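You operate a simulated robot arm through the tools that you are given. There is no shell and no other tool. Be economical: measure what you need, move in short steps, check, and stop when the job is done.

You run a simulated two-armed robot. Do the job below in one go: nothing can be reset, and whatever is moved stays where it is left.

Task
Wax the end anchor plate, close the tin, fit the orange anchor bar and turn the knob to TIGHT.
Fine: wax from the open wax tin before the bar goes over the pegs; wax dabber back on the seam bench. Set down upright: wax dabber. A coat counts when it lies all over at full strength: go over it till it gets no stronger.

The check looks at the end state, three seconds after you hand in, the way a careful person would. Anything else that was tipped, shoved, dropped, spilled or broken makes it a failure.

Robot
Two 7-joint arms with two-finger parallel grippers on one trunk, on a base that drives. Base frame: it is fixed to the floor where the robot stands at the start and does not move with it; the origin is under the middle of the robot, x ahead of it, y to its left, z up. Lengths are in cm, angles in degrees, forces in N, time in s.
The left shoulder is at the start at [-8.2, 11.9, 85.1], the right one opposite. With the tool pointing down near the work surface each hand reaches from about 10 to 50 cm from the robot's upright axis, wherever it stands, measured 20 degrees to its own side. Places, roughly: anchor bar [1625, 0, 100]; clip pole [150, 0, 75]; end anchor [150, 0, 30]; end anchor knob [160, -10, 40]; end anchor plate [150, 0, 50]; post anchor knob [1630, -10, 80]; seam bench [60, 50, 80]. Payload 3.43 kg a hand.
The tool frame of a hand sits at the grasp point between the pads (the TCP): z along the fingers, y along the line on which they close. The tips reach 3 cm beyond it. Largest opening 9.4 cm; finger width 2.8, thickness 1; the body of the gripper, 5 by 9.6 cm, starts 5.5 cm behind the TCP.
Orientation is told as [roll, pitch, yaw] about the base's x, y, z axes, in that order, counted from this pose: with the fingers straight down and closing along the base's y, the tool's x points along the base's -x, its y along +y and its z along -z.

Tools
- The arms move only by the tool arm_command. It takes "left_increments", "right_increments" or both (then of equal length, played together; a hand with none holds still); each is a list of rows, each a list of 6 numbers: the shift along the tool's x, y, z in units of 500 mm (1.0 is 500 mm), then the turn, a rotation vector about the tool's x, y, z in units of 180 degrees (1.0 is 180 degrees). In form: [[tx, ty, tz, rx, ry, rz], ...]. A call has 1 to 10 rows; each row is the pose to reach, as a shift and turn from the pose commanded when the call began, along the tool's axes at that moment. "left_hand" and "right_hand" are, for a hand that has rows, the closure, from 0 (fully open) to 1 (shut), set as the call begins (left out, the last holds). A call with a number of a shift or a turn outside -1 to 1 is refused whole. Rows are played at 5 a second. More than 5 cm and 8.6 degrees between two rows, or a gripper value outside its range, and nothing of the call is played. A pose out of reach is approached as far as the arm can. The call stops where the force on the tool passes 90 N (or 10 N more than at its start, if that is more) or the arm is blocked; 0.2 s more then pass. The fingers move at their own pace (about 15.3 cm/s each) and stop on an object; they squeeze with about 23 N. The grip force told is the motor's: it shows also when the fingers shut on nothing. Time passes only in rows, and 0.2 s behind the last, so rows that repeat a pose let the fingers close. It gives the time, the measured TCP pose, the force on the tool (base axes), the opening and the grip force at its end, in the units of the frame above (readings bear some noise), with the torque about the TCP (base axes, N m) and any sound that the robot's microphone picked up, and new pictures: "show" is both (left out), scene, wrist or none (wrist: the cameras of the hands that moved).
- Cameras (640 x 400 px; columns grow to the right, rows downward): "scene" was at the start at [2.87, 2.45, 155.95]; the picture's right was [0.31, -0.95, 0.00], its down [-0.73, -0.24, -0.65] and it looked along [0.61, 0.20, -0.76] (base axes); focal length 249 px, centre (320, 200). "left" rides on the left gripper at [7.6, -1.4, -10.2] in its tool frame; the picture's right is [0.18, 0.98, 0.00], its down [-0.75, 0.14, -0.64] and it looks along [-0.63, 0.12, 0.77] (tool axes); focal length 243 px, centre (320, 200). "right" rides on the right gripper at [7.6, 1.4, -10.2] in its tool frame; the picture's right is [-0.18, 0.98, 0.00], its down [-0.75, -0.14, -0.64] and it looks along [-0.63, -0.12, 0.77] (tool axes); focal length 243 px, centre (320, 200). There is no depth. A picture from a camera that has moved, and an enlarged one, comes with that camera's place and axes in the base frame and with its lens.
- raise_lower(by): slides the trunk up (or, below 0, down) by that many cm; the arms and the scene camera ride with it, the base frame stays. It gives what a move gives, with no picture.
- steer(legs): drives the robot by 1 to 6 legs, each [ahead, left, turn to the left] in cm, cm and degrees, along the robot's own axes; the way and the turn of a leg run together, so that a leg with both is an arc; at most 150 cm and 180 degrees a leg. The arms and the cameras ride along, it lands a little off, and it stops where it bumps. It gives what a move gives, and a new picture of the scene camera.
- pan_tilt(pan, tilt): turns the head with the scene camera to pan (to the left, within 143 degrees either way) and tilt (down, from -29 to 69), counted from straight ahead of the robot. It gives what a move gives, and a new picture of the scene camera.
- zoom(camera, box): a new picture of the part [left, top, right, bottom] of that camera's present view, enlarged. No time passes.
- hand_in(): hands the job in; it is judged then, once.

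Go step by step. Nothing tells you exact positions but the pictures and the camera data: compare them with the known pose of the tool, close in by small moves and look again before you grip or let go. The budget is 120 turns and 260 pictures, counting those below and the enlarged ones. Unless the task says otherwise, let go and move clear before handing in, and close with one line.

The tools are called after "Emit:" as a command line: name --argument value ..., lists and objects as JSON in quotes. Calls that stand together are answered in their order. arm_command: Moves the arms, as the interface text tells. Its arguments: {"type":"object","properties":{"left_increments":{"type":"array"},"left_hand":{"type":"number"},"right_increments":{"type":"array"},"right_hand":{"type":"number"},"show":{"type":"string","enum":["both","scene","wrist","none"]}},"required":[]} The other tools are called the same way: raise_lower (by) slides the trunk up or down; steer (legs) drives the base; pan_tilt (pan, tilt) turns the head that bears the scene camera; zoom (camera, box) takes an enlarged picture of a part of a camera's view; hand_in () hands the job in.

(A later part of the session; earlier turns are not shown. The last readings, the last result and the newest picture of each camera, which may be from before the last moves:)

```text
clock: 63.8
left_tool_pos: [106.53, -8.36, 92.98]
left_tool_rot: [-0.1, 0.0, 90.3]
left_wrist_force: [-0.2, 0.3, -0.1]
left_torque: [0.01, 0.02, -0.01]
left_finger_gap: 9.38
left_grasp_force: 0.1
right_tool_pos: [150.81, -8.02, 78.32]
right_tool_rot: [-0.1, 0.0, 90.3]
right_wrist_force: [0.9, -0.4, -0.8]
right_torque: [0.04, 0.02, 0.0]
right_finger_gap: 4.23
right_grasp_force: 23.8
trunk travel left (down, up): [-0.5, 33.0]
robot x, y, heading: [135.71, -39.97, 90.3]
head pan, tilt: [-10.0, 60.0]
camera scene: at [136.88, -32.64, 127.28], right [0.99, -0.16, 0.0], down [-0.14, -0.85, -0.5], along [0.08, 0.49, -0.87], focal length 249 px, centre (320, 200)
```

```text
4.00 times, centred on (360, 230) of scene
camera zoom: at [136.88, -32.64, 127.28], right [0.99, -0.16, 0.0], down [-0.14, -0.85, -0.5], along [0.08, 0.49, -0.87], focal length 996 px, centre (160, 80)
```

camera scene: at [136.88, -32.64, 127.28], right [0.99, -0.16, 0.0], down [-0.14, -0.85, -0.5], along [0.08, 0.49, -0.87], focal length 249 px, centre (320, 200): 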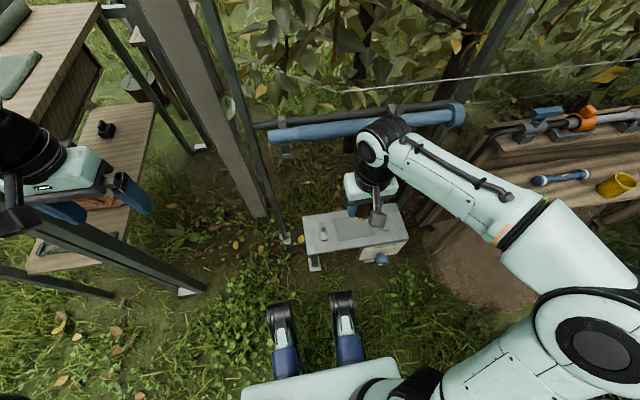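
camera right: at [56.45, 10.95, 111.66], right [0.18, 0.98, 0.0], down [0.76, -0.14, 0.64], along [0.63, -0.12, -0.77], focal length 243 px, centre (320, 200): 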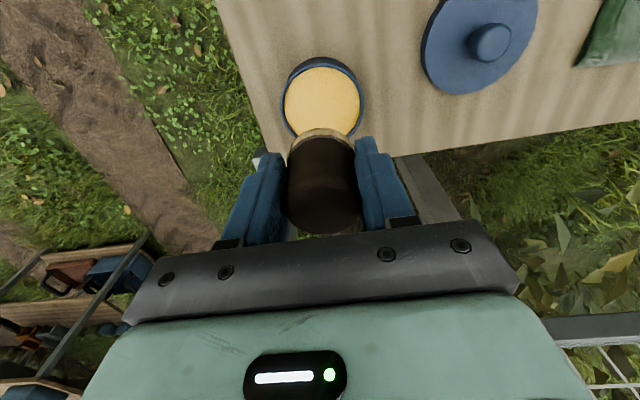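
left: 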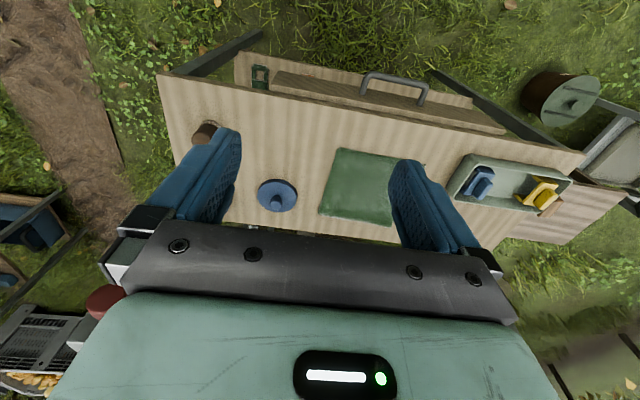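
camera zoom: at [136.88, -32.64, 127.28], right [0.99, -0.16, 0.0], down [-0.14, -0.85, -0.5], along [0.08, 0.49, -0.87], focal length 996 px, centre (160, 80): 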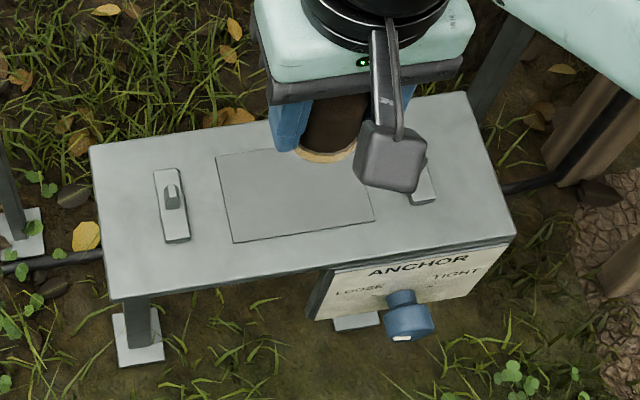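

The patch is x 147.6–159.7, y −5…3 at z≈50, and the peg slabs are at x≈143.4 and 163.9. I'll lower the dabber to just above the patch's near-left corner.

Emit:
arm_command --right_increments '[[-0.03, 0.015, 0.09, 0, 0, 0], [-0.06, 0.03, 0.18, 0, 0, 0], [-0.08, 0.036, 0.27, 0, 0, 0], [-0.08, 0.036, 0.34, 0, 0, 0], [-0.08, 0.036, 0.406, 0, 0, 0]]' --show "both"

```text
clock: 65.0
left_tool_pos: [106.57, -8.45, 92.82]
left_tool_rot: [-0.1, 0.1, 90.3]
left_wrist_force: [-0.5, -0.1, -0.2]
left_torque: [0.01, 0.02, 0.02]
left_finger_gap: 9.41
left_grasp_force: 0.0
right_tool_pos: [149.05, -4.07, 58.04]
right_tool_rot: [-0.1, 0.0, 90.3]
right_wrist_force: [-0.1, -0.8, -1.1]
right_torque: [0.02, 0.04, 0.01]
right_finger_gap: 4.21
right_grasp_force: 23.7
trunk travel left (down, up): [-0.5, 33.0]
robot x, y, heading: [135.96, -39.76, 90.5]
head pan, tilt: [-10.0, 60.0]
camera scene: at [136.89, -32.63, 127.27], right [0.99, -0.17, 0.0], down [-0.14, -0.85, -0.5], along [0.08, 0.49, -0.87], focal length 249 px, centre (320, 200)
camera right: at [147.64, -11.64, 68.34], right [-0.98, 0.18, 0.0], down [0.14, 0.75, 0.64], along [0.12, 0.63, -0.77], focal length 243 px, centre (320, 200)
```

scene: 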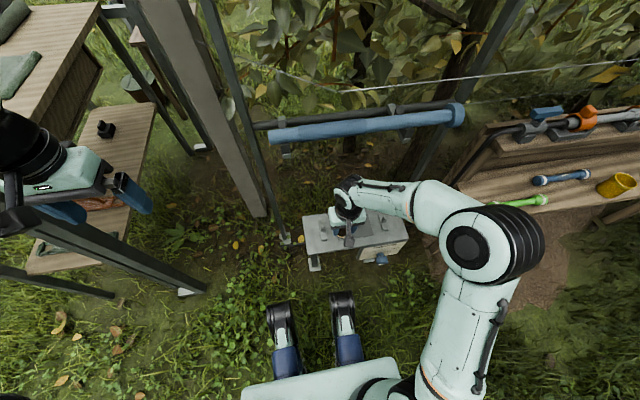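
right: 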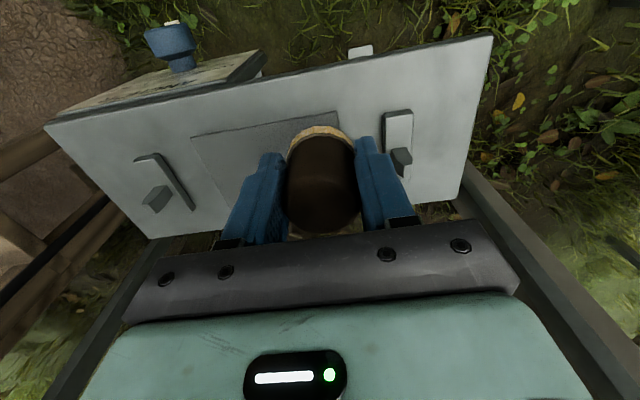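

Clear of the pegs. I'll touch down gently.

Emit:
arm_command --right_increments '[[0, 0, 0.03, 0, 0, 0], [0, 0, 0.04, 0, 0, 0], [0, 0, 0.045, 0, 0, 0], [0, 0, 0.05, 0, 0, 0]]' --show "wrist"

```text
clock: 66.0
left_tool_pos: [106.45, -8.54, 92.74]
left_tool_rot: [-0.2, -0.1, 90.3]
left_wrist_force: [0.1, -0.5, 0.1]
left_torque: [-0.01, 0.03, -0.03]
left_finger_gap: 9.42
left_grasp_force: 0.1
right_tool_pos: [149.07, -4.0, 55.61]
right_tool_rot: [-0.1, 0.0, 90.3]
right_wrist_force: [0.1, -0.2, -0.9]
right_torque: [0.01, 0.02, 0.02]
right_finger_gap: 4.25
right_grasp_force: 23.0
trunk travel left (down, up): [-0.5, 33.0]
robot x, y, heading: [136.05, -39.97, 90.5]
head pan, tilt: [-10.0, 60.0]
camera right: at [147.65, -11.61, 65.82], right [-0.98, 0.18, 0.0], down [0.14, 0.75, 0.64], along [0.12, 0.63, -0.77], focal length 243 px, centre (320, 200)
```

right: 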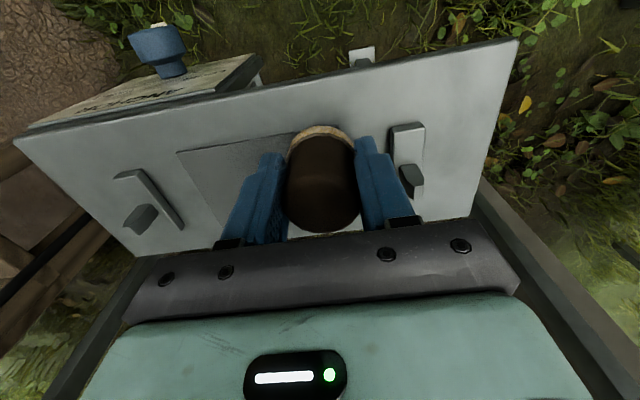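

Emit:
arm_command --right_increments '[[0, 0, 0.006, 0, 0, 0], [0, 0, 0.012, 0, 0, 0]]' --show "none"

Emit:
arm_command --right_increments '[[0, 0, 0.006, 0, 0, 0], [0, 0, 0.01, 0, 0, 0]]' --show "wrist"

```text
clock: 66.6
left_tool_pos: [106.48, -8.45, 92.81]
left_tool_rot: [0.0, -0.1, 90.2]
left_wrist_force: [-0.4, -1.0, -0.6]
left_torque: [-0.01, -0.02, 0.0]
left_finger_gap: 9.41
left_grasp_force: 0.1
right_tool_pos: [149.11, -3.96, 54.92]
right_tool_rot: [-0.2, 0.0, 90.2]
right_wrist_force: [-0.4, -0.3, -1.0]
right_torque: [0.01, 0.0, 0.0]
right_finger_gap: 4.22
right_grasp_force: 22.9
trunk travel left (down, up): [-0.5, 33.0]
robot x, y, heading: [135.67, -39.5, 90.7]
head pan, tilt: [-10.0, 60.0]
```

```text
clock: 67.2
left_tool_pos: [106.42, -8.45, 92.9]
left_tool_rot: [-0.1, -0.1, 90.4]
left_wrist_force: [0.0, -0.3, 0.3]
left_torque: [-0.01, 0.02, -0.04]
left_finger_gap: 9.38
left_grasp_force: 0.0
right_tool_pos: [149.21, -3.89, 54.7]
right_tool_rot: [0.0, -0.4, 90.2]
right_wrist_force: [3.5, -2.1, 24.2]
right_torque: [0.19, -0.1, -0.05]
right_finger_gap: 4.2
right_grasp_force: 23.3
trunk travel left (down, up): [-0.5, 33.0]
robot x, y, heading: [135.79, -39.72, 90.9]
head pan, tilt: [-10.0, 60.0]
camera right: at [147.68, -11.57, 64.87], right [-0.98, 0.18, 0.0], down [0.14, 0.75, 0.65], along [0.12, 0.64, -0.76], focal length 243 px, centre (320, 200)
```

right: 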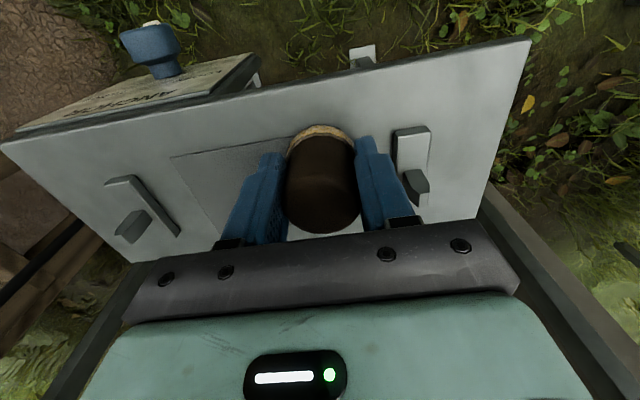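

Contact made (24 N, a bit firm). I'll ease off slightly and stroke over the patch in a raster.

Emit:
arm_command --right_increments '[[0, -0.065, -0.004, 0, 0, 0], [0, -0.13, -0.004, 0, 0, 0], [0, -0.19, -0.004, 0, 0, 0], [-0.055, -0.19, -0.004, 0, 0, 0], [-0.055, -0.13, -0.004, 0, 0, 0], [-0.055, -0.065, -0.004, 0, 0, 0], [-0.055, 0, -0.004, 0, 0, 0], [-0.11, 0, -0.004, 0, 0, 0], [-0.11, -0.095, -0.004, 0, 0, 0], [-0.11, -0.19, -0.004, 0, 0, 0]]' --show "both"

Emit:
zoom --camera "scene" --box '[290, 180, 430, 280]'

```text
clock: 69.4
left_tool_pos: [106.47, -8.56, 92.8]
left_tool_rot: [-0.2, 0.0, 90.3]
left_wrist_force: [0.6, -0.5, -0.3]
left_torque: [-0.03, -0.01, 0.02]
left_finger_gap: 9.37
left_grasp_force: 0.0
right_tool_pos: [158.63, 1.6, 54.63]
right_tool_rot: [0.1, -0.1, 90.2]
right_wrist_force: [-4.9, 1.4, 16.8]
right_torque: [0.14, 0.29, 0.0]
right_finger_gap: 4.21
right_grasp_force: 23.3
trunk travel left (down, up): [-0.5, 33.0]
robot x, y, heading: [135.61, -39.8, 90.4]
head pan, tilt: [-10.0, 60.0]
camera scene: at [136.82, -32.74, 127.28], right [0.99, -0.16, 0.0], down [-0.14, -0.85, -0.5], along [0.08, 0.49, -0.87], focal length 249 px, centre (320, 200)
camera right: at [157.18, -6.0, 64.88], right [-0.98, 0.18, 0.0], down [0.14, 0.75, 0.64], along [0.12, 0.63, -0.76], focal length 243 px, centre (320, 200)
```

scene: 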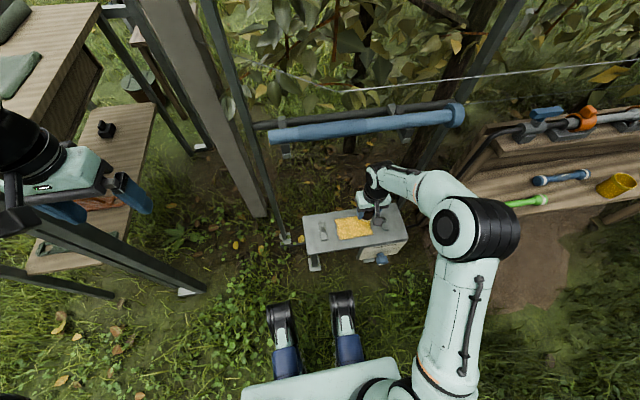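
right: 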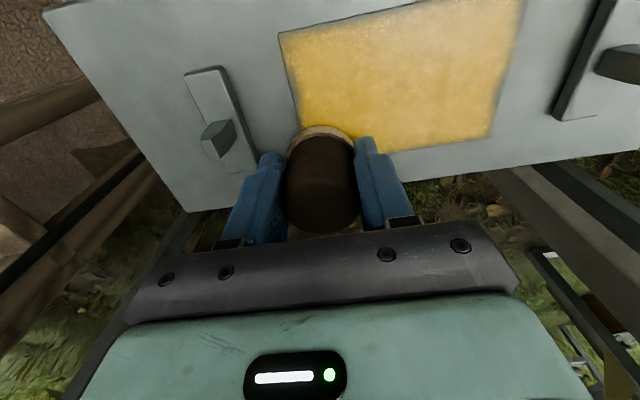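

```text
4.00 times, centred on (360, 230) of scene
camera zoom: at [136.82, -32.74, 127.28], right [0.99, -0.16, 0.0], down [-0.14, -0.85, -0.5], along [0.08, 0.49, -0.87], focal length 996 px, centre (160, 80)
```

zoom: 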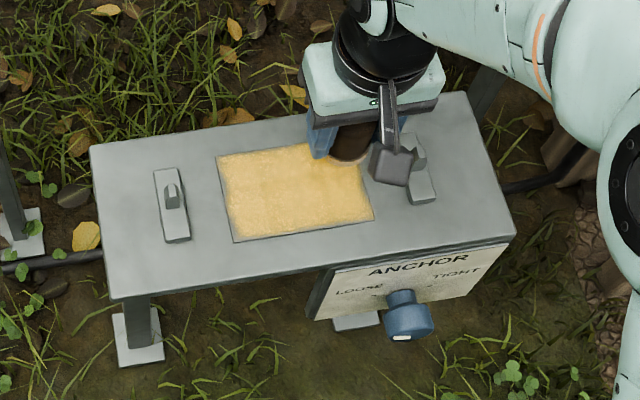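

The wax is going on; edges are still a bit weaker. Second pass with slightly wider reach.

Emit:
arm_command --right_increments '[[-0.014, 0, 0, 0, 0, 0], [-0.014, 0.094, 0, 0, 0, 0], [-0.014, 0.194, 0, 0, 0, 0], [0.05, 0.194, 0, 0, 0, 0], [0.05, 0.1, 0, 0, 0, 0], [0.05, 0.0, 0, 0, 0, 0], [0.116, 0, 0, 0, 0, 0], [0.116, 0.094, 0, 0, 0, 0], [0.116, 0.194, 0, 0, 0, 0], [0.08, 0.194, 0, 0, 0, 0]]' --show "wrist"

Emit:
zoom --camera "scene" --box '[290, 180, 430, 280]'

```text
clock: 71.6
left_tool_pos: [106.53, -8.65, 92.72]
left_tool_rot: [0.0, 0.0, 90.3]
left_wrist_force: [0.3, 0.7, -0.1]
left_torque: [0.01, 0.0, 0.0]
left_finger_gap: 9.41
left_grasp_force: 0.1
right_tool_pos: [148.88, -2.76, 54.74]
right_tool_rot: [0.0, 0.0, 90.2]
right_wrist_force: [-0.8, -7.9, 17.3]
right_torque: [0.01, 0.0, -0.01]
right_finger_gap: 4.23
right_grasp_force: 23.1
trunk travel left (down, up): [-0.5, 33.0]
robot x, y, heading: [135.83, -39.71, 90.5]
head pan, tilt: [-10.0, 60.0]
camera right: at [147.37, -10.25, 64.91], right [-0.98, 0.18, 0.0], down [0.14, 0.75, 0.64], along [0.12, 0.63, -0.77], focal length 243 px, centre (320, 200)
```

right: 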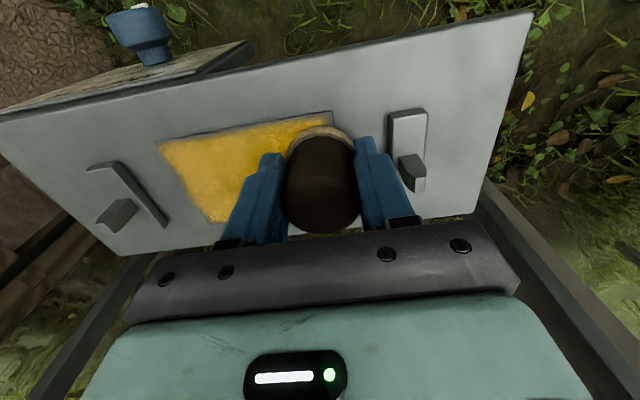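

```text
4.00 times, centred on (360, 230) of scene
camera zoom: at [136.84, -32.81, 127.29], right [0.99, -0.17, 0.0], down [-0.14, -0.85, -0.5], along [0.08, 0.49, -0.87], focal length 996 px, centre (160, 80)
```

zoom: 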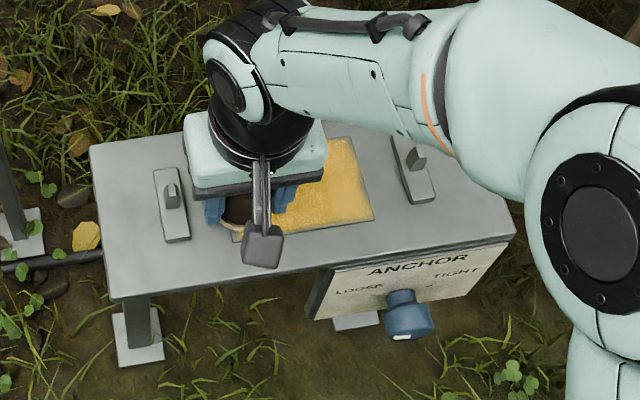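

Emit:
arm_command --right_increments '[[0.034, 0, 0, 0, 0, 0], [0.034, -0.098, 0, 0, 0, 0], [0.034, -0.196, 0, 0, 0, 0], [0, -0.196, 0, 0, 0, 0], [0, -0.098, 0, 0, 0, 0], [0, 0, 0, 0, 0, 0], [-0.05, 0, 0, 0, 0, 0], [-0.05, -0.098, 0, 0, 0, 0], [-0.05, -0.196, 0, 0, 0, 0], [-0.098, -0.196, 0, 0, 0, 0]]' --show "wrist"

Emit:
arm_command --right_increments '[[0, 0.065, 0, 0, 0, 0], [0, 0.13, 0, 0, 0, 0], [0, 0.196, 0, 0, 0, 0], [0, 0.196, -0.05, 0, 0, 0], [0.06, 0.14, -0.12, 0, 0, 0], [0.12, 0.1, -0.19, 0, 0, 0], [0.19, 0.1, -0.24, 0, 0, 0], [0.26, 0.1, -0.28, 0, 0, 0]]' --show "wrist"

Emit:
zoom --camera "right" --box '[200, 0, 440, 150]'

Emit:
zoom --camera "scene" --box '[290, 180, 430, 280]'

```text
clock: 73.8
left_tool_pos: [106.52, -8.47, 92.75]
left_tool_rot: [-0.1, 0.0, 90.4]
left_wrist_force: [-0.1, 0.0, 0.0]
left_torque: [0.0, 0.02, 0.01]
left_finger_gap: 9.42
left_grasp_force: 0.1
right_tool_pos: [158.48, 2.45, 54.65]
right_tool_rot: [0.0, 0.0, 90.3]
right_wrist_force: [0.1, -1.1, -0.8]
right_torque: [0.0, 0.0, 0.01]
right_finger_gap: 4.23
right_grasp_force: 23.4
trunk travel left (down, up): [-0.5, 33.0]
robot x, y, heading: [135.79, -39.68, 90.4]
head pan, tilt: [-10.0, 60.0]
camera right: at [157.12, -5.22, 64.94], right [-0.98, 0.18, 0.0], down [0.14, 0.75, 0.64], along [0.12, 0.63, -0.77], focal length 243 px, centre (320, 200)
```

right: 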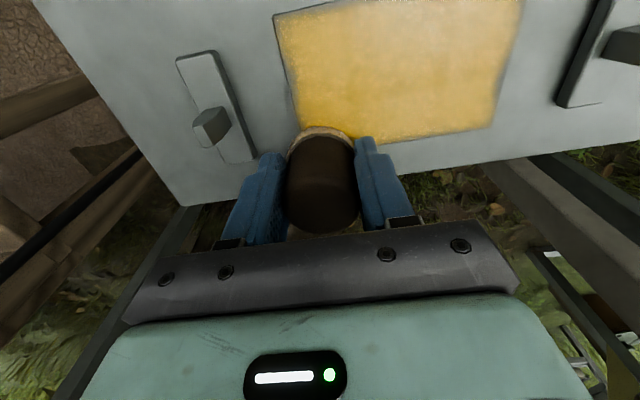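

```text
refused: row 5 steps farther than a row can; nothing moved
```

```text
2.67 times, centred on (320, 75) of right
camera zoom: at [157.12, -5.22, 64.94], right [-0.98, 0.18, 0.0], down [0.14, 0.75, 0.64], along [0.12, 0.63, -0.77], focal length 647 px, centre (320, 533)
```

zoom: 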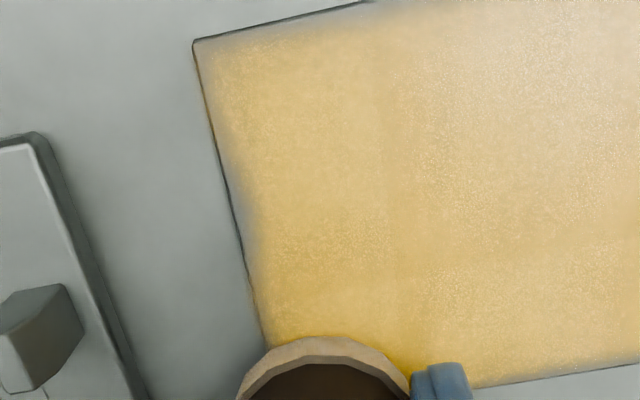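

```text
4.00 times, centred on (360, 230) of scene
camera zoom: at [136.88, -32.63, 127.27], right [0.99, -0.16, 0.0], down [-0.14, -0.85, -0.5], along [0.08, 0.49, -0.87], focal length 996 px, centre (160, 80)
```

zoom: 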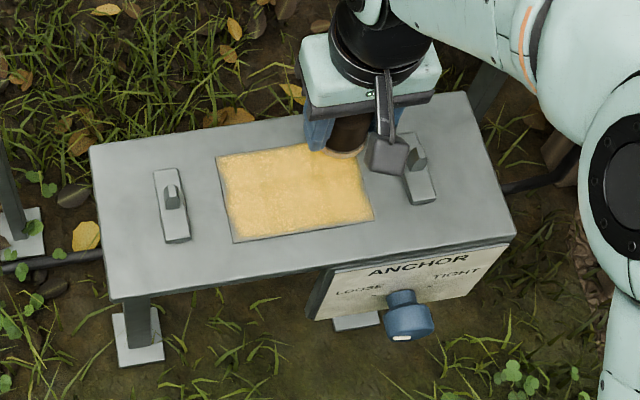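

The right and near edges are weaker, and contact force dropped. I'll press slightly more and run around the perimeter.

Emit:
arm_command --right_increments '[[0, -0.012, 0.008, 0, 0, 0], [0.06, -0.012, 0.008, 0, 0, 0], [0.138, -0.012, 0.008, 0, 0, 0], [0.138, 0.07, 0.008, 0, 0, 0], [0.138, 0.14, 0.008, 0, 0, 0], [0.138, 0.2, 0.008, 0, 0, 0], [0.07, 0.2, 0.008, 0, 0, 0], [0, 0.2, 0.008, 0, 0, 0], [0, 0.1, 0.008, 0, 0, 0], [0, 0, 0.008, 0, 0, 0]]' --show "none"

Emit:
zoom --camera "right" --box '[200, 0, 600, 250]'

Emit:
zoom --camera "scene" --box '[320, 200, 400, 257]'

```text
clock: 76.0
left_tool_pos: [106.4, -8.55, 92.81]
left_tool_rot: [-0.2, -0.1, 90.3]
left_wrist_force: [0.3, 0.5, 0.4]
left_torque: [0.0, 0.01, 0.02]
left_finger_gap: 9.39
left_grasp_force: 0.1
right_tool_pos: [158.43, 2.71, 54.54]
right_tool_rot: [0.0, -0.4, 90.3]
right_wrist_force: [-11.3, 2.3, 33.7]
right_torque: [-0.09, 0.6, -0.11]
right_finger_gap: 4.24
right_grasp_force: 22.5
trunk travel left (down, up): [-0.5, 33.0]
robot x, y, heading: [135.71, -40.03, 90.7]
head pan, tilt: [-10.0, 60.0]
```

```text
1.60 times, centred on (400, 125) of right
camera zoom: at [157.07, -4.97, 64.83], right [-0.98, 0.18, 0.0], down [0.14, 0.75, 0.65], along [0.11, 0.64, -0.76], focal length 388 px, centre (192, 320)
```

zoom: 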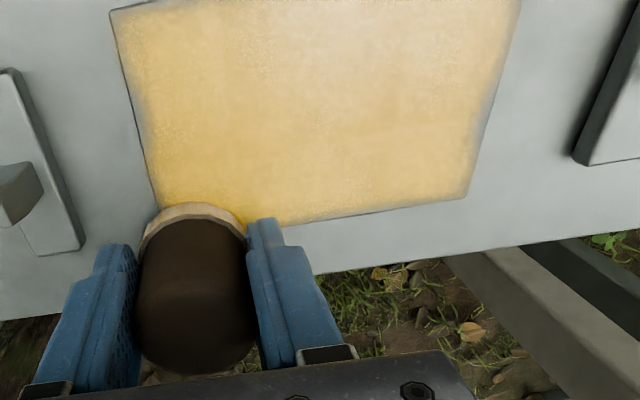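

```text
7.02 times, centred on (360, 228) of scene
camera zoom: at [136.73, -32.83, 127.29], right [0.99, -0.16, 0.0], down [-0.14, -0.85, -0.5], along [0.08, 0.49, -0.87], focal length 1748 px, centre (39, 0)
```

zoom: 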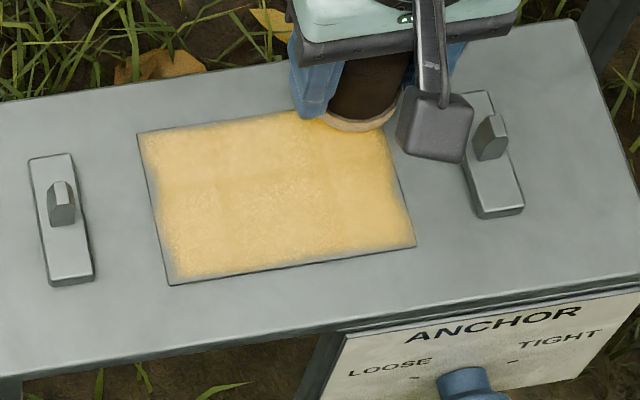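

The left and right edges still fade. I'll run strokes along each edge, with centres closer to the border and lighter pressure.

Emit:
arm_command --right_increments '[[0, -0.018, -0.004, 0, 0, 0], [0.08, -0.018, -0.004, 0, 0, 0], [0.15, -0.018, -0.004, 0, 0, 0], [0.15, 0.07, -0.004, 0, 0, 0], [0.15, 0.14, -0.004, 0, 0, 0], [0.15, 0.206, -0.004, 0, 0, 0], [0.08, 0.206, -0.004, 0, 0, 0], [0, 0.206, -0.004, 0, 0, 0], [0.08, 0.206, -0.004, 0, 0, 0], [0.15, 0.206, -0.004, 0, 0, 0]]' --show "wrist"

Emit:
arm_command --right_increments '[[0, -0.08, 0, 0, 0, 0], [0, -0.15, 0, 0, 0, 0], [0, -0.224, 0, 0, 0, 0], [-0.08, -0.224, 0, 0, 0, 0], [-0.15, -0.224, 0, 0, 0, 0], [-0.15, -0.13, 0, 0, 0, 0], [-0.11, -0.07, 0, 0, 0, 0], [-0.06, 0, 0, 0, 0, 0], [-0.06, -0.09, 0, 0, 0, 0], [-0.06, -0.17, 0, 0, 0, 0]]' --show "wrist"

Emit:
arm_command --right_increments '[[0, 0.06, -0.06, 0, 0, 0], [0.04, 0.06, -0.14, 0, 0, 0], [0.1, 0.06, -0.21, 0, 0, 0], [0.18, 0.06, -0.26, 0, 0, 0], [0.26, 0.06, -0.3, 0, 0, 0], [0.34, 0.06, -0.34, 0, 0, 0]]' --show "wrist"

Emit:
zoom --camera "scene" --box '[320, 200, 400, 257]'

```text
clock: 78.2
left_tool_pos: [106.44, -8.47, 92.88]
left_tool_rot: [-0.1, -0.1, 90.3]
left_wrist_force: [-0.6, 0.1, -0.9]
left_torque: [0.02, -0.04, 0.0]
left_finger_gap: 9.37
left_grasp_force: 0.1
right_tool_pos: [148.38, -5.15, 54.62]
right_tool_rot: [0.0, -0.4, 90.4]
right_wrist_force: [0.2, 6.7, 19.9]
right_torque: [0.55, -0.06, 0.03]
right_finger_gap: 4.23
right_grasp_force: 23.0
trunk travel left (down, up): [-0.5, 33.0]
robot x, y, heading: [136.1, -39.89, 90.7]
head pan, tilt: [-10.0, 60.0]
camera right: at [147.0, -12.76, 64.83], right [-0.98, 0.18, 0.0], down [0.14, 0.75, 0.65], along [0.12, 0.64, -0.76], focal length 243 px, centre (320, 200)
```

right: 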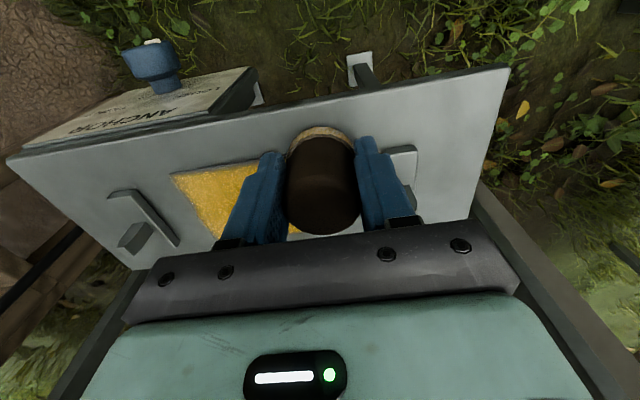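

```text
clock: 80.4
left_tool_pos: [106.37, -8.56, 92.82]
left_tool_rot: [-0.2, 0.0, 90.3]
left_wrist_force: [-0.3, 0.1, -0.5]
left_torque: [-0.01, 0.0, 0.04]
left_finger_gap: 9.39
left_grasp_force: 0.1
right_tool_pos: [156.53, -1.87, 54.57]
right_tool_rot: [0.0, 0.0, 90.4]
right_wrist_force: [-6.1, -0.9, 20.6]
right_torque: [0.07, 0.28, -0.07]
right_finger_gap: 4.24
right_grasp_force: 23.1
trunk travel left (down, up): [-0.5, 33.0]
robot x, y, heading: [135.81, -39.69, 90.1]
head pan, tilt: [-10.0, 60.0]
camera right: at [155.15, -9.5, 64.88], right [-0.98, 0.18, 0.0], down [0.14, 0.75, 0.64], along [0.12, 0.63, -0.77], focal length 243 px, centre (320, 200)
```

right: 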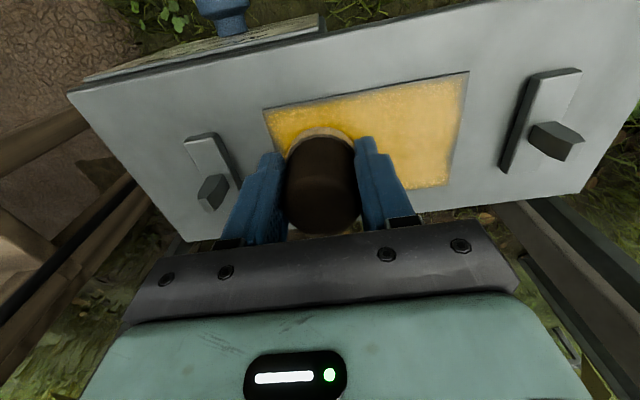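

```text
clock: 81.8
left_tool_pos: [106.53, -8.47, 92.92]
left_tool_rot: [0.0, 0.0, 90.3]
left_wrist_force: [0.1, 1.0, -0.2]
left_torque: [-0.01, 0.02, 0.01]
left_finger_gap: 9.41
left_grasp_force: 0.0
right_tool_pos: [154.01, -19.48, 71.26]
right_tool_rot: [-0.1, 0.1, 90.3]
right_wrist_force: [0.0, -0.2, -0.5]
right_torque: [-0.02, -0.01, 0.01]
right_finger_gap: 4.24
right_grasp_force: 23.1
trunk travel left (down, up): [-0.5, 33.0]
robot x, y, heading: [135.71, -39.81, 90.7]
head pan, tilt: [-10.0, 60.0]
camera right: at [152.44, -27.0, 81.47], right [-0.98, 0.18, 0.0], down [0.14, 0.75, 0.64], along [0.12, 0.63, -0.77], focal length 243 px, centre (320, 200)
```

right: 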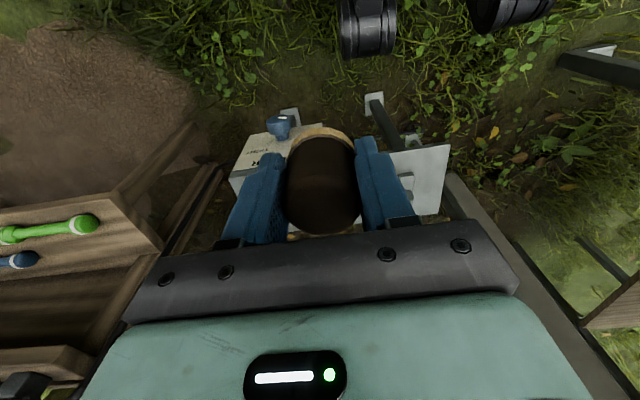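

```text
7.02 times, centred on (360, 228) of scene
camera zoom: at [136.89, -32.69, 127.28], right [0.99, -0.17, 0.0], down [-0.14, -0.85, -0.5], along [0.08, 0.49, -0.87], focal length 1748 px, centre (39, 0)
```

zoom: 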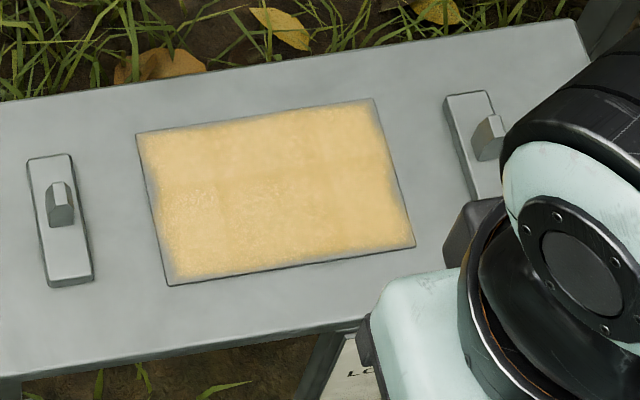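

The coat looks even, but lower-left is slightly grainier. I'll do one more full raster and compare to see if it still changes.

Emit:
arm_command --right_increments '[[-0.08, 0.02, 0.04, 0, 0, 0], [-0.16, 0.04, 0.08, 0, 0, 0], [-0.24, 0.06, 0.12, 0, 0, 0], [-0.3, 0.09, 0.18, 0, 0, 0], [-0.3, 0.105, 0.26, 0, 0, 0], [-0.3, 0.105, 0.32, 0, 0, 0], [-0.3, 0.105, 0.335, 0, 0, 0]]' --show "none"

```text
clock: 83.4
left_tool_pos: [106.51, -8.5, 92.84]
left_tool_rot: [-0.1, 0.0, 90.4]
left_wrist_force: [-1.0, 0.5, 0.2]
left_torque: [-0.01, 0.0, 0.0]
left_finger_gap: 9.42
left_grasp_force: 0.0
right_tool_pos: [148.48, -4.27, 54.68]
right_tool_rot: [0.0, -0.2, 90.2]
right_wrist_force: [0.0, -1.9, 9.1]
right_torque: [-0.13, -0.1, -0.02]
right_finger_gap: 4.22
right_grasp_force: 23.3
trunk travel left (down, up): [-0.5, 33.0]
robot x, y, heading: [135.81, -39.49, 90.4]
head pan, tilt: [-10.0, 60.0]
```

Emit:
arm_command --right_increments '[[0, -0.07, 0.004, 0, 0, 0], [0, -0.14, 0.004, 0, 0, 0], [0, -0.21, 0.004, 0, 0, 0], [-0.036, -0.21, 0.004, 0, 0, 0], [-0.036, -0.14, 0.004, 0, 0, 0], [-0.036, -0.07, 0.004, 0, 0, 0], [-0.036, 0, 0.004, 0, 0, 0], [-0.072, 0, 0.004, 0, 0, 0], [-0.072, -0.09, 0.004, 0, 0, 0], [-0.072, -0.18, 0.004, 0, 0, 0]]' --show "none"

Emit:
arm_command --right_increments '[[-0.036, -0.03, 0, 0, 0, 0], [-0.036, 0.05, 0, 0, 0, 0], [-0.036, 0.12, 0, 0, 0, 0], [-0.036, 0.18, 0, 0, 0, 0], [-0.066, 0.18, 0, 0, 0, 0], [-0.066, 0.11, 0, 0, 0, 0], [-0.066, 0.04, 0, 0, 0, 0], [-0.066, -0.03, 0, 0, 0, 0], [-0.04, 0.02, -0.07, 0, 0, 0], [0.02, 0.02, -0.14, 0, 0, 0]]' --show "none"

Emit:
arm_command --right_increments '[[0.08, 0, -0.04, 0, 0, 0], [0.16, 0, -0.08, 0, 0, 0], [0.24, 0, -0.12, 0, 0, 0], [0.32, 0, -0.16, 0, 0, 0]]' --show "none"

Emit:
zoom --camera "scene" --box '[320, 200, 400, 257]'

```text
clock: 85.6
left_tool_pos: [106.45, -8.65, 92.78]
left_tool_rot: [-0.2, -0.1, 90.3]
left_wrist_force: [0.2, -0.4, 0.1]
left_torque: [0.03, 0.02, 0.0]
left_finger_gap: 9.38
left_grasp_force: 0.1
right_tool_pos: [157.36, -0.31, 54.69]
right_tool_rot: [0.0, -0.4, 90.4]
right_wrist_force: [-11.9, 1.1, 37.6]
right_torque: [0.02, 0.48, -0.01]
right_finger_gap: 4.24
right_grasp_force: 22.7
trunk travel left (down, up): [-0.5, 33.0]
robot x, y, heading: [135.67, -39.85, 90.7]
head pan, tilt: [-10.0, 60.0]
```

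```text
clock: 87.8
left_tool_pos: [106.6, -8.51, 92.79]
left_tool_rot: [-0.1, 0.0, 90.3]
left_wrist_force: [-0.1, 0.2, -0.3]
left_torque: [0.04, 0.01, 0.04]
left_finger_gap: 9.38
left_grasp_force: 0.0
right_tool_pos: [156.61, -1.75, 61.88]
right_tool_rot: [-0.2, 0.2, 90.2]
right_wrist_force: [-0.4, 1.5, -0.8]
right_torque: [0.01, 0.0, -0.02]
right_finger_gap: 4.26
right_grasp_force: 22.9
trunk travel left (down, up): [-0.5, 33.0]
robot x, y, heading: [135.84, -39.72, 90.5]
head pan, tilt: [-10.0, 60.0]
```

```text
clock: 88.8
left_tool_pos: [106.48, -8.55, 92.82]
left_tool_rot: [-0.1, 0.0, 90.3]
left_wrist_force: [0.1, -0.1, 0.5]
left_torque: [-0.02, 0.04, 0.01]
left_finger_gap: 9.39
left_grasp_force: 0.1
right_tool_pos: [156.63, -17.51, 69.49]
right_tool_rot: [-0.1, 0.1, 90.2]
right_wrist_force: [-0.8, -0.4, -0.9]
right_torque: [-0.02, 0.02, 0.01]
right_finger_gap: 4.27
right_grasp_force: 23.6
trunk travel left (down, up): [-0.5, 33.0]
robot x, y, heading: [135.76, -39.42, 90.3]
head pan, tilt: [-10.0, 60.0]
```

```text
7.02 times, centred on (360, 228) of scene
camera zoom: at [136.89, -32.69, 127.28], right [0.99, -0.17, 0.0], down [-0.14, -0.85, -0.5], along [0.08, 0.49, -0.87], focal length 1748 px, centre (39, 0)
```

zoom: 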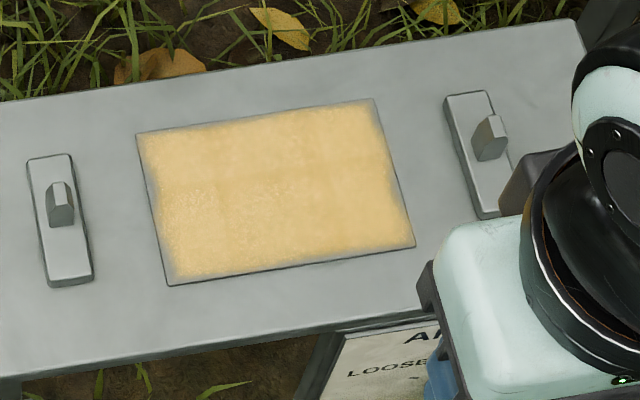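

The near edge firmed up slightly. I'll view the patch from above with the wrist camera to judge evenness.

Emit:
arm_command --right_increments '[[-0.08, 0.02, -0.02, 0, 0, 0], [-0.16, 0.04, -0.04, 0, 0, 0], [-0.22, 0.06, -0.05, 0, 0, 0], [-0.27, 0.072, -0.05, 0, 0, 0]]' --show "none"

Emit:
zoom --camera "right" --box '[230, 30, 410, 143]'

```text
clock: 89.8
left_tool_pos: [106.55, -8.42, 92.81]
left_tool_rot: [-0.1, -0.1, 90.3]
left_wrist_force: [0.4, -0.4, 0.4]
left_torque: [0.01, -0.01, 0.0]
left_finger_gap: 9.39
left_grasp_force: 0.0
right_tool_pos: [153.06, -3.85, 72.2]
right_tool_rot: [-0.1, 0.1, 90.2]
right_wrist_force: [-0.2, 0.7, -1.3]
right_torque: [0.02, 0.0, 0.03]
right_finger_gap: 4.24
right_grasp_force: 22.8
trunk travel left (down, up): [-0.5, 33.0]
robot x, y, heading: [136.11, -39.56, 90.5]
head pan, tilt: [-10.0, 60.0]
```

```text
3.54 times, centred on (320, 86) of right
camera zoom: at [151.65, -11.51, 82.44], right [-0.98, 0.18, 0.0], down [0.14, 0.75, 0.64], along [0.12, 0.63, -0.77], focal length 859 px, centre (320, 602)
```

zoom: 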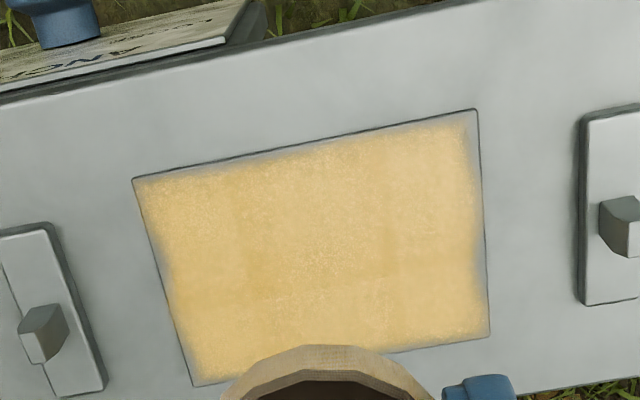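

I can't rule out a depleted dabber, so I'll re-dip once and make another pass. Raising the trunk and driving back to the bench front.

Emit:
raise_lower --by 27

Emit:
steer --legs '[[-20, 0, -0.4], [0, 0, -90], [-140, 0, 0], [0, 83, 0]]'

```text
clock: 92.6
left_tool_pos: [106.48, -8.38, 119.78]
left_tool_rot: [-0.1, 0.0, 90.3]
left_wrist_force: [-0.2, 0.3, 0.0]
left_torque: [0.01, 0.02, -0.02]
left_finger_gap: 9.4
left_grasp_force: 0.0
right_tool_pos: [153.03, -4.05, 98.88]
right_tool_rot: [0.0, -0.1, 90.4]
right_wrist_force: [-0.2, 0.9, -1.4]
right_torque: [-0.02, 0.0, -0.02]
right_finger_gap: 4.23
right_grasp_force: 22.7
trunk travel left (down, up): [-27.5, 6.0]
robot x, y, heading: [135.95, -40.07, 90.8]
head pan, tilt: [-10.0, 60.0]
```

```text
clock: 111.9
left_tool_pos: [28.94, 54.29, 119.82]
left_tool_rot: [0.0, 0.0, -0.5]
left_wrist_force: [0.2, -0.7, -0.8]
left_torque: [-0.05, -0.03, 0.01]
left_finger_gap: 9.41
left_grasp_force: 0.0
right_tool_pos: [32.98, 7.82, 99.01]
right_tool_rot: [-0.1, 0.0, -0.3]
right_wrist_force: [0.1, 0.0, 0.0]
right_torque: [-0.01, -0.02, 0.0]
right_finger_gap: 4.21
right_grasp_force: 23.4
trunk travel left (down, up): [-27.5, 6.0]
robot x, y, heading: [-2.87, 25.13, -0.1]
head pan, tilt: [-10.0, 60.0]
camera scene: at [-0.49, 24.22, 154.66], right [-0.18, -0.98, 0.0], down [-0.85, 0.15, -0.5], along [0.49, -0.09, -0.87], focal length 249 px, centre (320, 200)
```

scene: 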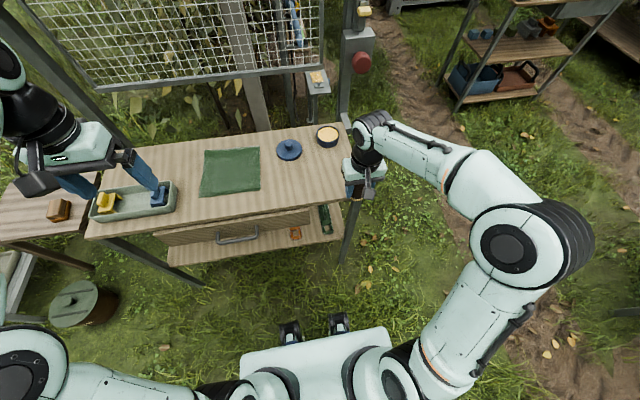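

Back in front of the bench. Advancing and bringing the dabber over the tin.

Emit:
steer --legs '[[18, -2, 0]]'

```text
clock: 113.4
left_tool_pos: [46.94, 52.35, 119.77]
left_tool_rot: [-0.2, -0.1, -0.2]
left_wrist_force: [0.8, 0.4, -0.5]
left_torque: [-0.01, 0.02, 0.02]
left_finger_gap: 9.39
left_grasp_force: 0.1
right_tool_pos: [50.81, 5.83, 98.99]
right_tool_rot: [-0.1, 0.0, -0.4]
right_wrist_force: [-0.3, -0.4, -0.7]
right_torque: [0.0, 0.0, 0.0]
right_finger_gap: 4.21
right_grasp_force: 22.8
trunk travel left (down, up): [-27.5, 6.0]
robot x, y, heading: [15.58, 23.42, -0.2]
head pan, tilt: [-10.0, 60.0]
camera scene: at [17.51, 22.2, 154.66], right [-0.17, -0.98, 0.0], down [-0.85, 0.15, -0.5], along [0.49, -0.09, -0.87], focal length 249 px, centre (320, 200)
```

scene: 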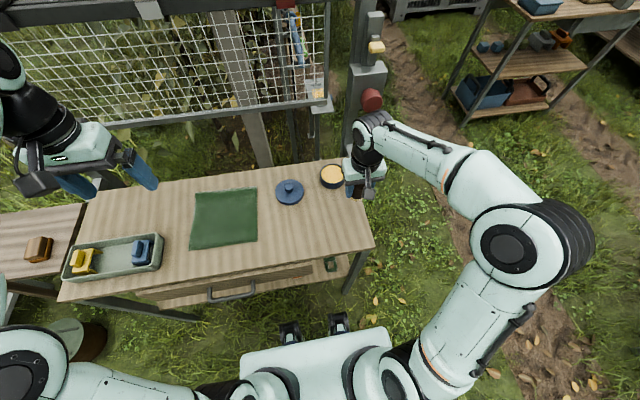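

Emit:
arm_command --right_increments '[[-0.05, 0.06, 0, 0, 0, 0], [-0.14, 0.074, 0, 0, 0, 0], [-0.21, 0.074, 0, 0, 0, 0], [-0.267, 0.074, 0.03, 0, 0, 0], [-0.267, 0.074, 0.09, 0, 0, 0]]' --show "wrist"

```text
clock: 114.6
left_tool_pos: [46.88, 52.4, 119.89]
left_tool_rot: [-0.1, 0.0, -0.3]
left_wrist_force: [0.2, -0.2, -0.1]
left_torque: [0.01, -0.05, 0.0]
left_finger_gap: 9.43
left_grasp_force: 0.1
right_tool_pos: [64.3, 9.34, 94.55]
right_tool_rot: [-0.1, 0.0, -0.3]
right_wrist_force: [0.1, -0.6, -0.7]
right_torque: [0.0, 0.03, -0.02]
right_finger_gap: 4.18
right_grasp_force: 23.0
trunk travel left (down, up): [-27.5, 6.0]
robot x, y, heading: [15.35, 23.38, 0.4]
head pan, tilt: [-10.0, 60.0]
camera right: at [56.76, 10.86, 104.77], right [0.19, 0.98, 0.0], down [0.75, -0.14, 0.64], along [0.63, -0.12, -0.77], focal length 243 px, centre (320, 200)
```

right: 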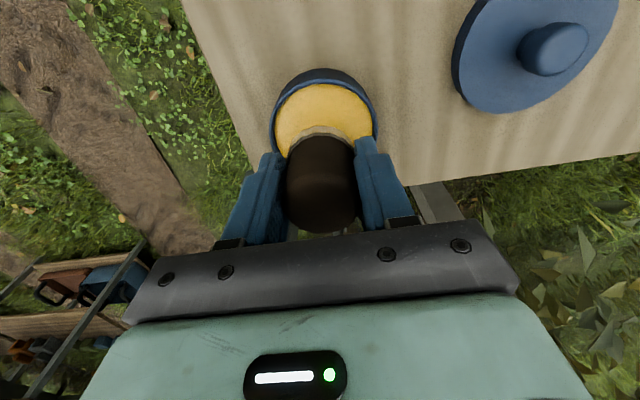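

Emit:
zoom --camera "right" --box '[240, 60, 400, 240]'

Emit:
arm_command --right_increments '[[0, 0, 0.04, 0, 0, 0], [0, 0, 0.058, 0, 0, 0], [0, 0, 0.066, 0, 0, 0]]' --show "none"

```text
2.22 times, centred on (320, 150) of right
camera zoom: at [56.76, 10.86, 104.77], right [0.19, 0.98, 0.0], down [0.75, -0.14, 0.64], along [0.63, -0.12, -0.77], focal length 539 px, centre (320, 311)
```

zoom: 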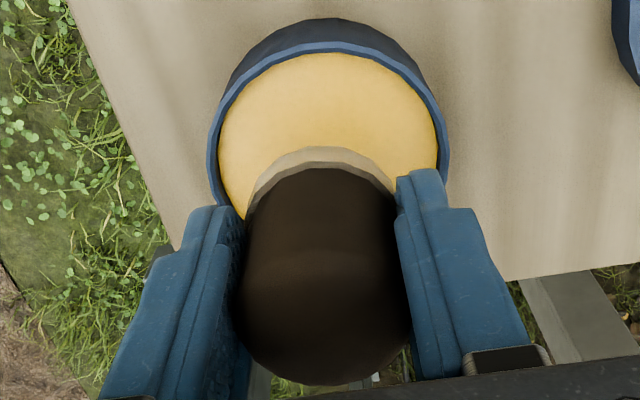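

```text
clock: 115.4
left_tool_pos: [46.85, 52.44, 119.84]
left_tool_rot: [-0.1, -0.1, -0.3]
left_wrist_force: [-0.2, -0.3, 0.9]
left_torque: [0.0, 0.04, 0.0]
left_finger_gap: 9.42
left_grasp_force: 0.1
right_tool_pos: [64.29, 9.4, 91.28]
right_tool_rot: [-0.1, -0.2, -0.4]
right_wrist_force: [-0.8, -1.2, 7.7]
right_torque: [-0.09, 0.09, -0.02]
right_finger_gap: 4.2
right_grasp_force: 22.8
trunk travel left (down, up): [-27.5, 6.0]
robot x, y, heading: [15.51, 23.39, 0.0]
head pan, tilt: [-10.0, 60.0]
```

Contact with the wax again. I'll dwell with twists, then lift and retract.

Emit:
arm_command --right_increments '[[0, 0, 0.004, 0, 0, 0.04], [0, 0, 0.004, 0, 0, 0], [0, 0, 0.004, 0, 0, -0.04], [0, 0, 0.004, 0, 0, 0], [0, 0, 0.004, 0, 0, 0], [0, 0, -0.06, 0, 0, 0], [0, 0, -0.14, 0, 0, 0], [0.04, 0, -0.2, 0, 0, 0], [0.12, -0.01, -0.24, 0, 0, 0], [0.2, -0.02, -0.26, 0, 0, 0]]' --show "none"

Emit:
zoom --camera "right" --box '[240, 60, 400, 240]'

Emit:
steer --legs '[[-18, 0, 0], [0, -83, 0], [139, 0, 0], [0, 0, 90], [18, 0, 0]]'

```text
clock: 117.6
left_tool_pos: [46.82, 52.34, 119.82]
left_tool_rot: [-0.1, -0.1, -0.3]
left_wrist_force: [0.0, -0.1, -0.1]
left_torque: [-0.01, -0.02, -0.02]
left_finger_gap: 9.38
left_grasp_force: 0.0
right_tool_pos: [53.95, 8.53, 104.2]
right_tool_rot: [-0.1, -0.1, -0.2]
right_wrist_force: [0.5, -0.4, -0.3]
right_torque: [0.02, 0.02, 0.01]
right_finger_gap: 4.2
right_grasp_force: 23.0
trunk travel left (down, up): [-27.5, 6.0]
robot x, y, heading: [15.75, 23.29, -0.1]
head pan, tilt: [-10.0, 60.0]
```

```text
2.22 times, centred on (320, 150) of right
camera zoom: at [46.42, 10.04, 114.49], right [0.19, 0.98, 0.0], down [0.75, -0.14, 0.64], along [0.63, -0.12, -0.77], focal length 539 px, centre (320, 311)
```

zoom: 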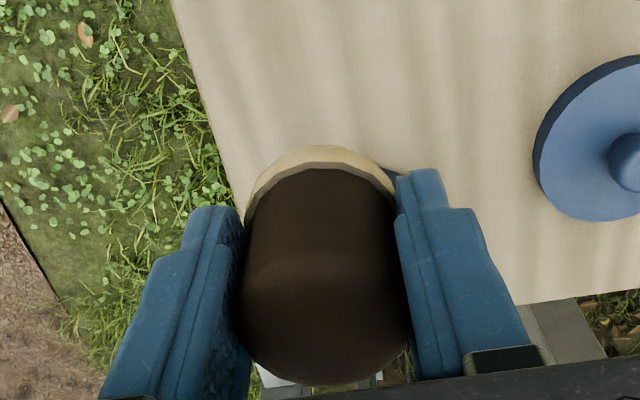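

```text
clock: 137.7
left_tool_pos: [108.64, -10.42, 119.8]
left_tool_rot: [-0.1, 0.0, 87.4]
left_wrist_force: [0.5, -0.2, -0.5]
left_torque: [-0.05, -0.02, 0.01]
left_finger_gap: 9.41
left_grasp_force: 0.2
right_tool_pos: [152.76, -4.95, 104.33]
right_tool_rot: [0.0, 0.0, 87.4]
right_wrist_force: [0.0, -0.7, -1.3]
right_torque: [-0.05, 0.01, -0.04]
right_finger_gap: 4.2
right_grasp_force: 23.0
trunk travel left (down, up): [-27.5, 6.0]
robot x, y, heading: [136.68, -43.2, 87.7]
head pan, tilt: [-10.0, 60.0]
camera scene: at [137.58, -40.94, 154.66], right [0.98, -0.21, 0.0], down [-0.19, -0.85, -0.5], along [0.11, 0.49, -0.87], focal length 249 px, centre (320, 200)
```

scene: 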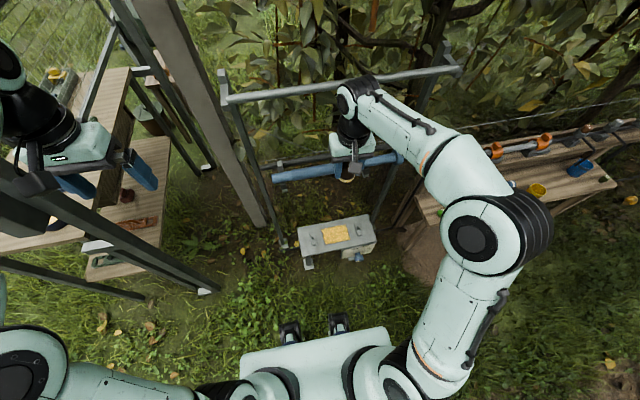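

The pad is clearly yellower after the re-dip, so re-dipping was worth it. I'll correct the base pose and lower again.

Emit:
steer --legs '[[3.4, 0, 2.7]]'

Emit:
raise_lower --by -27

Emit:
zoom --camera "scene" --box '[320, 200, 400, 257]'

```text
clock: 138.6
left_tool_pos: [107.28, -8.58, 119.84]
left_tool_rot: [-0.1, 0.1, 90.1]
left_wrist_force: [0.6, -0.4, -0.7]
left_torque: [0.0, 0.0, -0.02]
left_finger_gap: 9.39
left_grasp_force: 0.1
right_tool_pos: [151.07, -0.86, 104.22]
right_tool_rot: [-0.1, 0.0, 90.2]
right_wrist_force: [0.7, 0.5, -0.6]
right_torque: [-0.02, 0.01, 0.02]
right_finger_gap: 4.21
right_grasp_force: 22.9
trunk travel left (down, up): [-27.5, 6.0]
robot x, y, heading: [136.26, -39.77, 90.4]
head pan, tilt: [-10.0, 60.0]
camera scene: at [137.55, -37.64, 154.65], right [0.99, -0.17, 0.0], down [-0.15, -0.85, -0.5], along [0.08, 0.49, -0.87], focal length 249 px, centre (320, 200)
```

scene: 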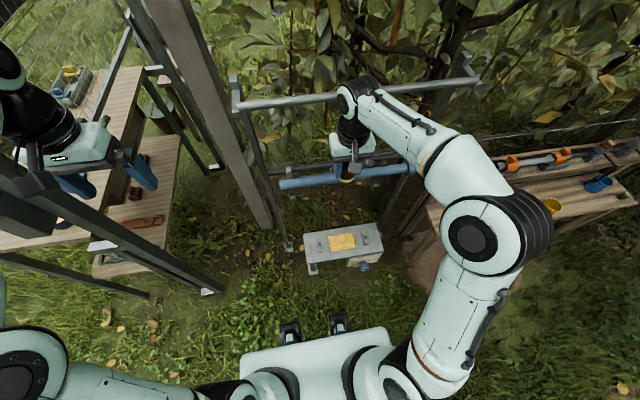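

```text
clock: 141.3
left_tool_pos: [107.25, -8.43, 92.91]
left_tool_rot: [0.0, 0.0, 90.1]
left_wrist_force: [0.0, 0.3, -0.3]
left_torque: [-0.01, 0.01, -0.03]
left_finger_gap: 9.39
left_grasp_force: 0.0
right_tool_pos: [151.05, -0.84, 77.3]
right_tool_rot: [-0.2, 0.0, 90.1]
right_wrist_force: [0.1, 0.5, -1.3]
right_torque: [-0.01, 0.0, 0.04]
right_finger_gap: 4.2
right_grasp_force: 22.8
trunk travel left (down, up): [-0.5, 33.0]
robot x, y, heading: [136.37, -40.02, 90.4]
head pan, tilt: [-10.0, 60.0]
```

```text
7.02 times, centred on (360, 228) of scene
camera zoom: at [137.51, -32.71, 127.28], right [0.99, -0.17, 0.0], down [-0.15, -0.85, -0.5], along [0.08, 0.49, -0.87], focal length 1748 px, centre (39, 0)
```

zoom: 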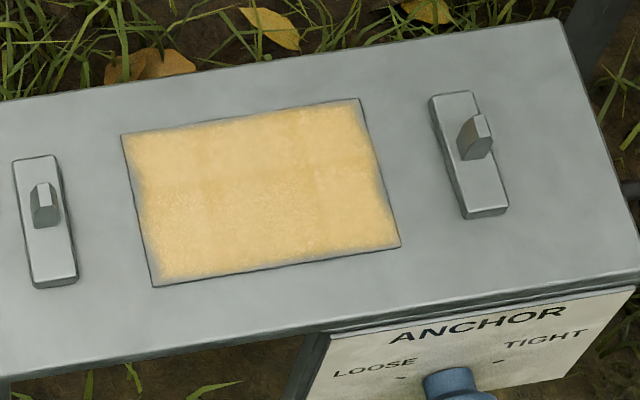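

Emit:
arm_command --right_increments '[[0.02, 0.015, 0.09, 0, 0, 0], [0.04, 0.03, 0.18, 0, 0, 0], [0.07, 0.047, 0.27, 0, 0, 0], [0.07, 0.047, 0.36, 0, 0, 0], [0.07, 0.047, 0.43, 0, 0, 0], [0.07, 0.047, 0.45, 0, 0, 0], [0.07, 0.047, 0.456, 0, 0, 0]]' --show "none"

```text
clock: 142.9
left_tool_pos: [107.07, -8.6, 92.93]
left_tool_rot: [-0.1, -0.1, 90.1]
left_wrist_force: [0.7, -0.3, 0.0]
left_torque: [0.01, 0.0, 0.02]
left_finger_gap: 9.44
left_grasp_force: 0.1
right_tool_pos: [148.82, -4.17, 54.6]
right_tool_rot: [-0.2, -0.3, 90.0]
right_wrist_force: [4.6, -3.6, 25.9]
right_torque: [-0.06, -0.18, -0.06]
right_finger_gap: 4.18
right_grasp_force: 23.0
trunk travel left (down, up): [-0.5, 33.0]
robot x, y, heading: [136.38, -39.8, 90.3]
head pan, tilt: [-10.0, 60.0]
```

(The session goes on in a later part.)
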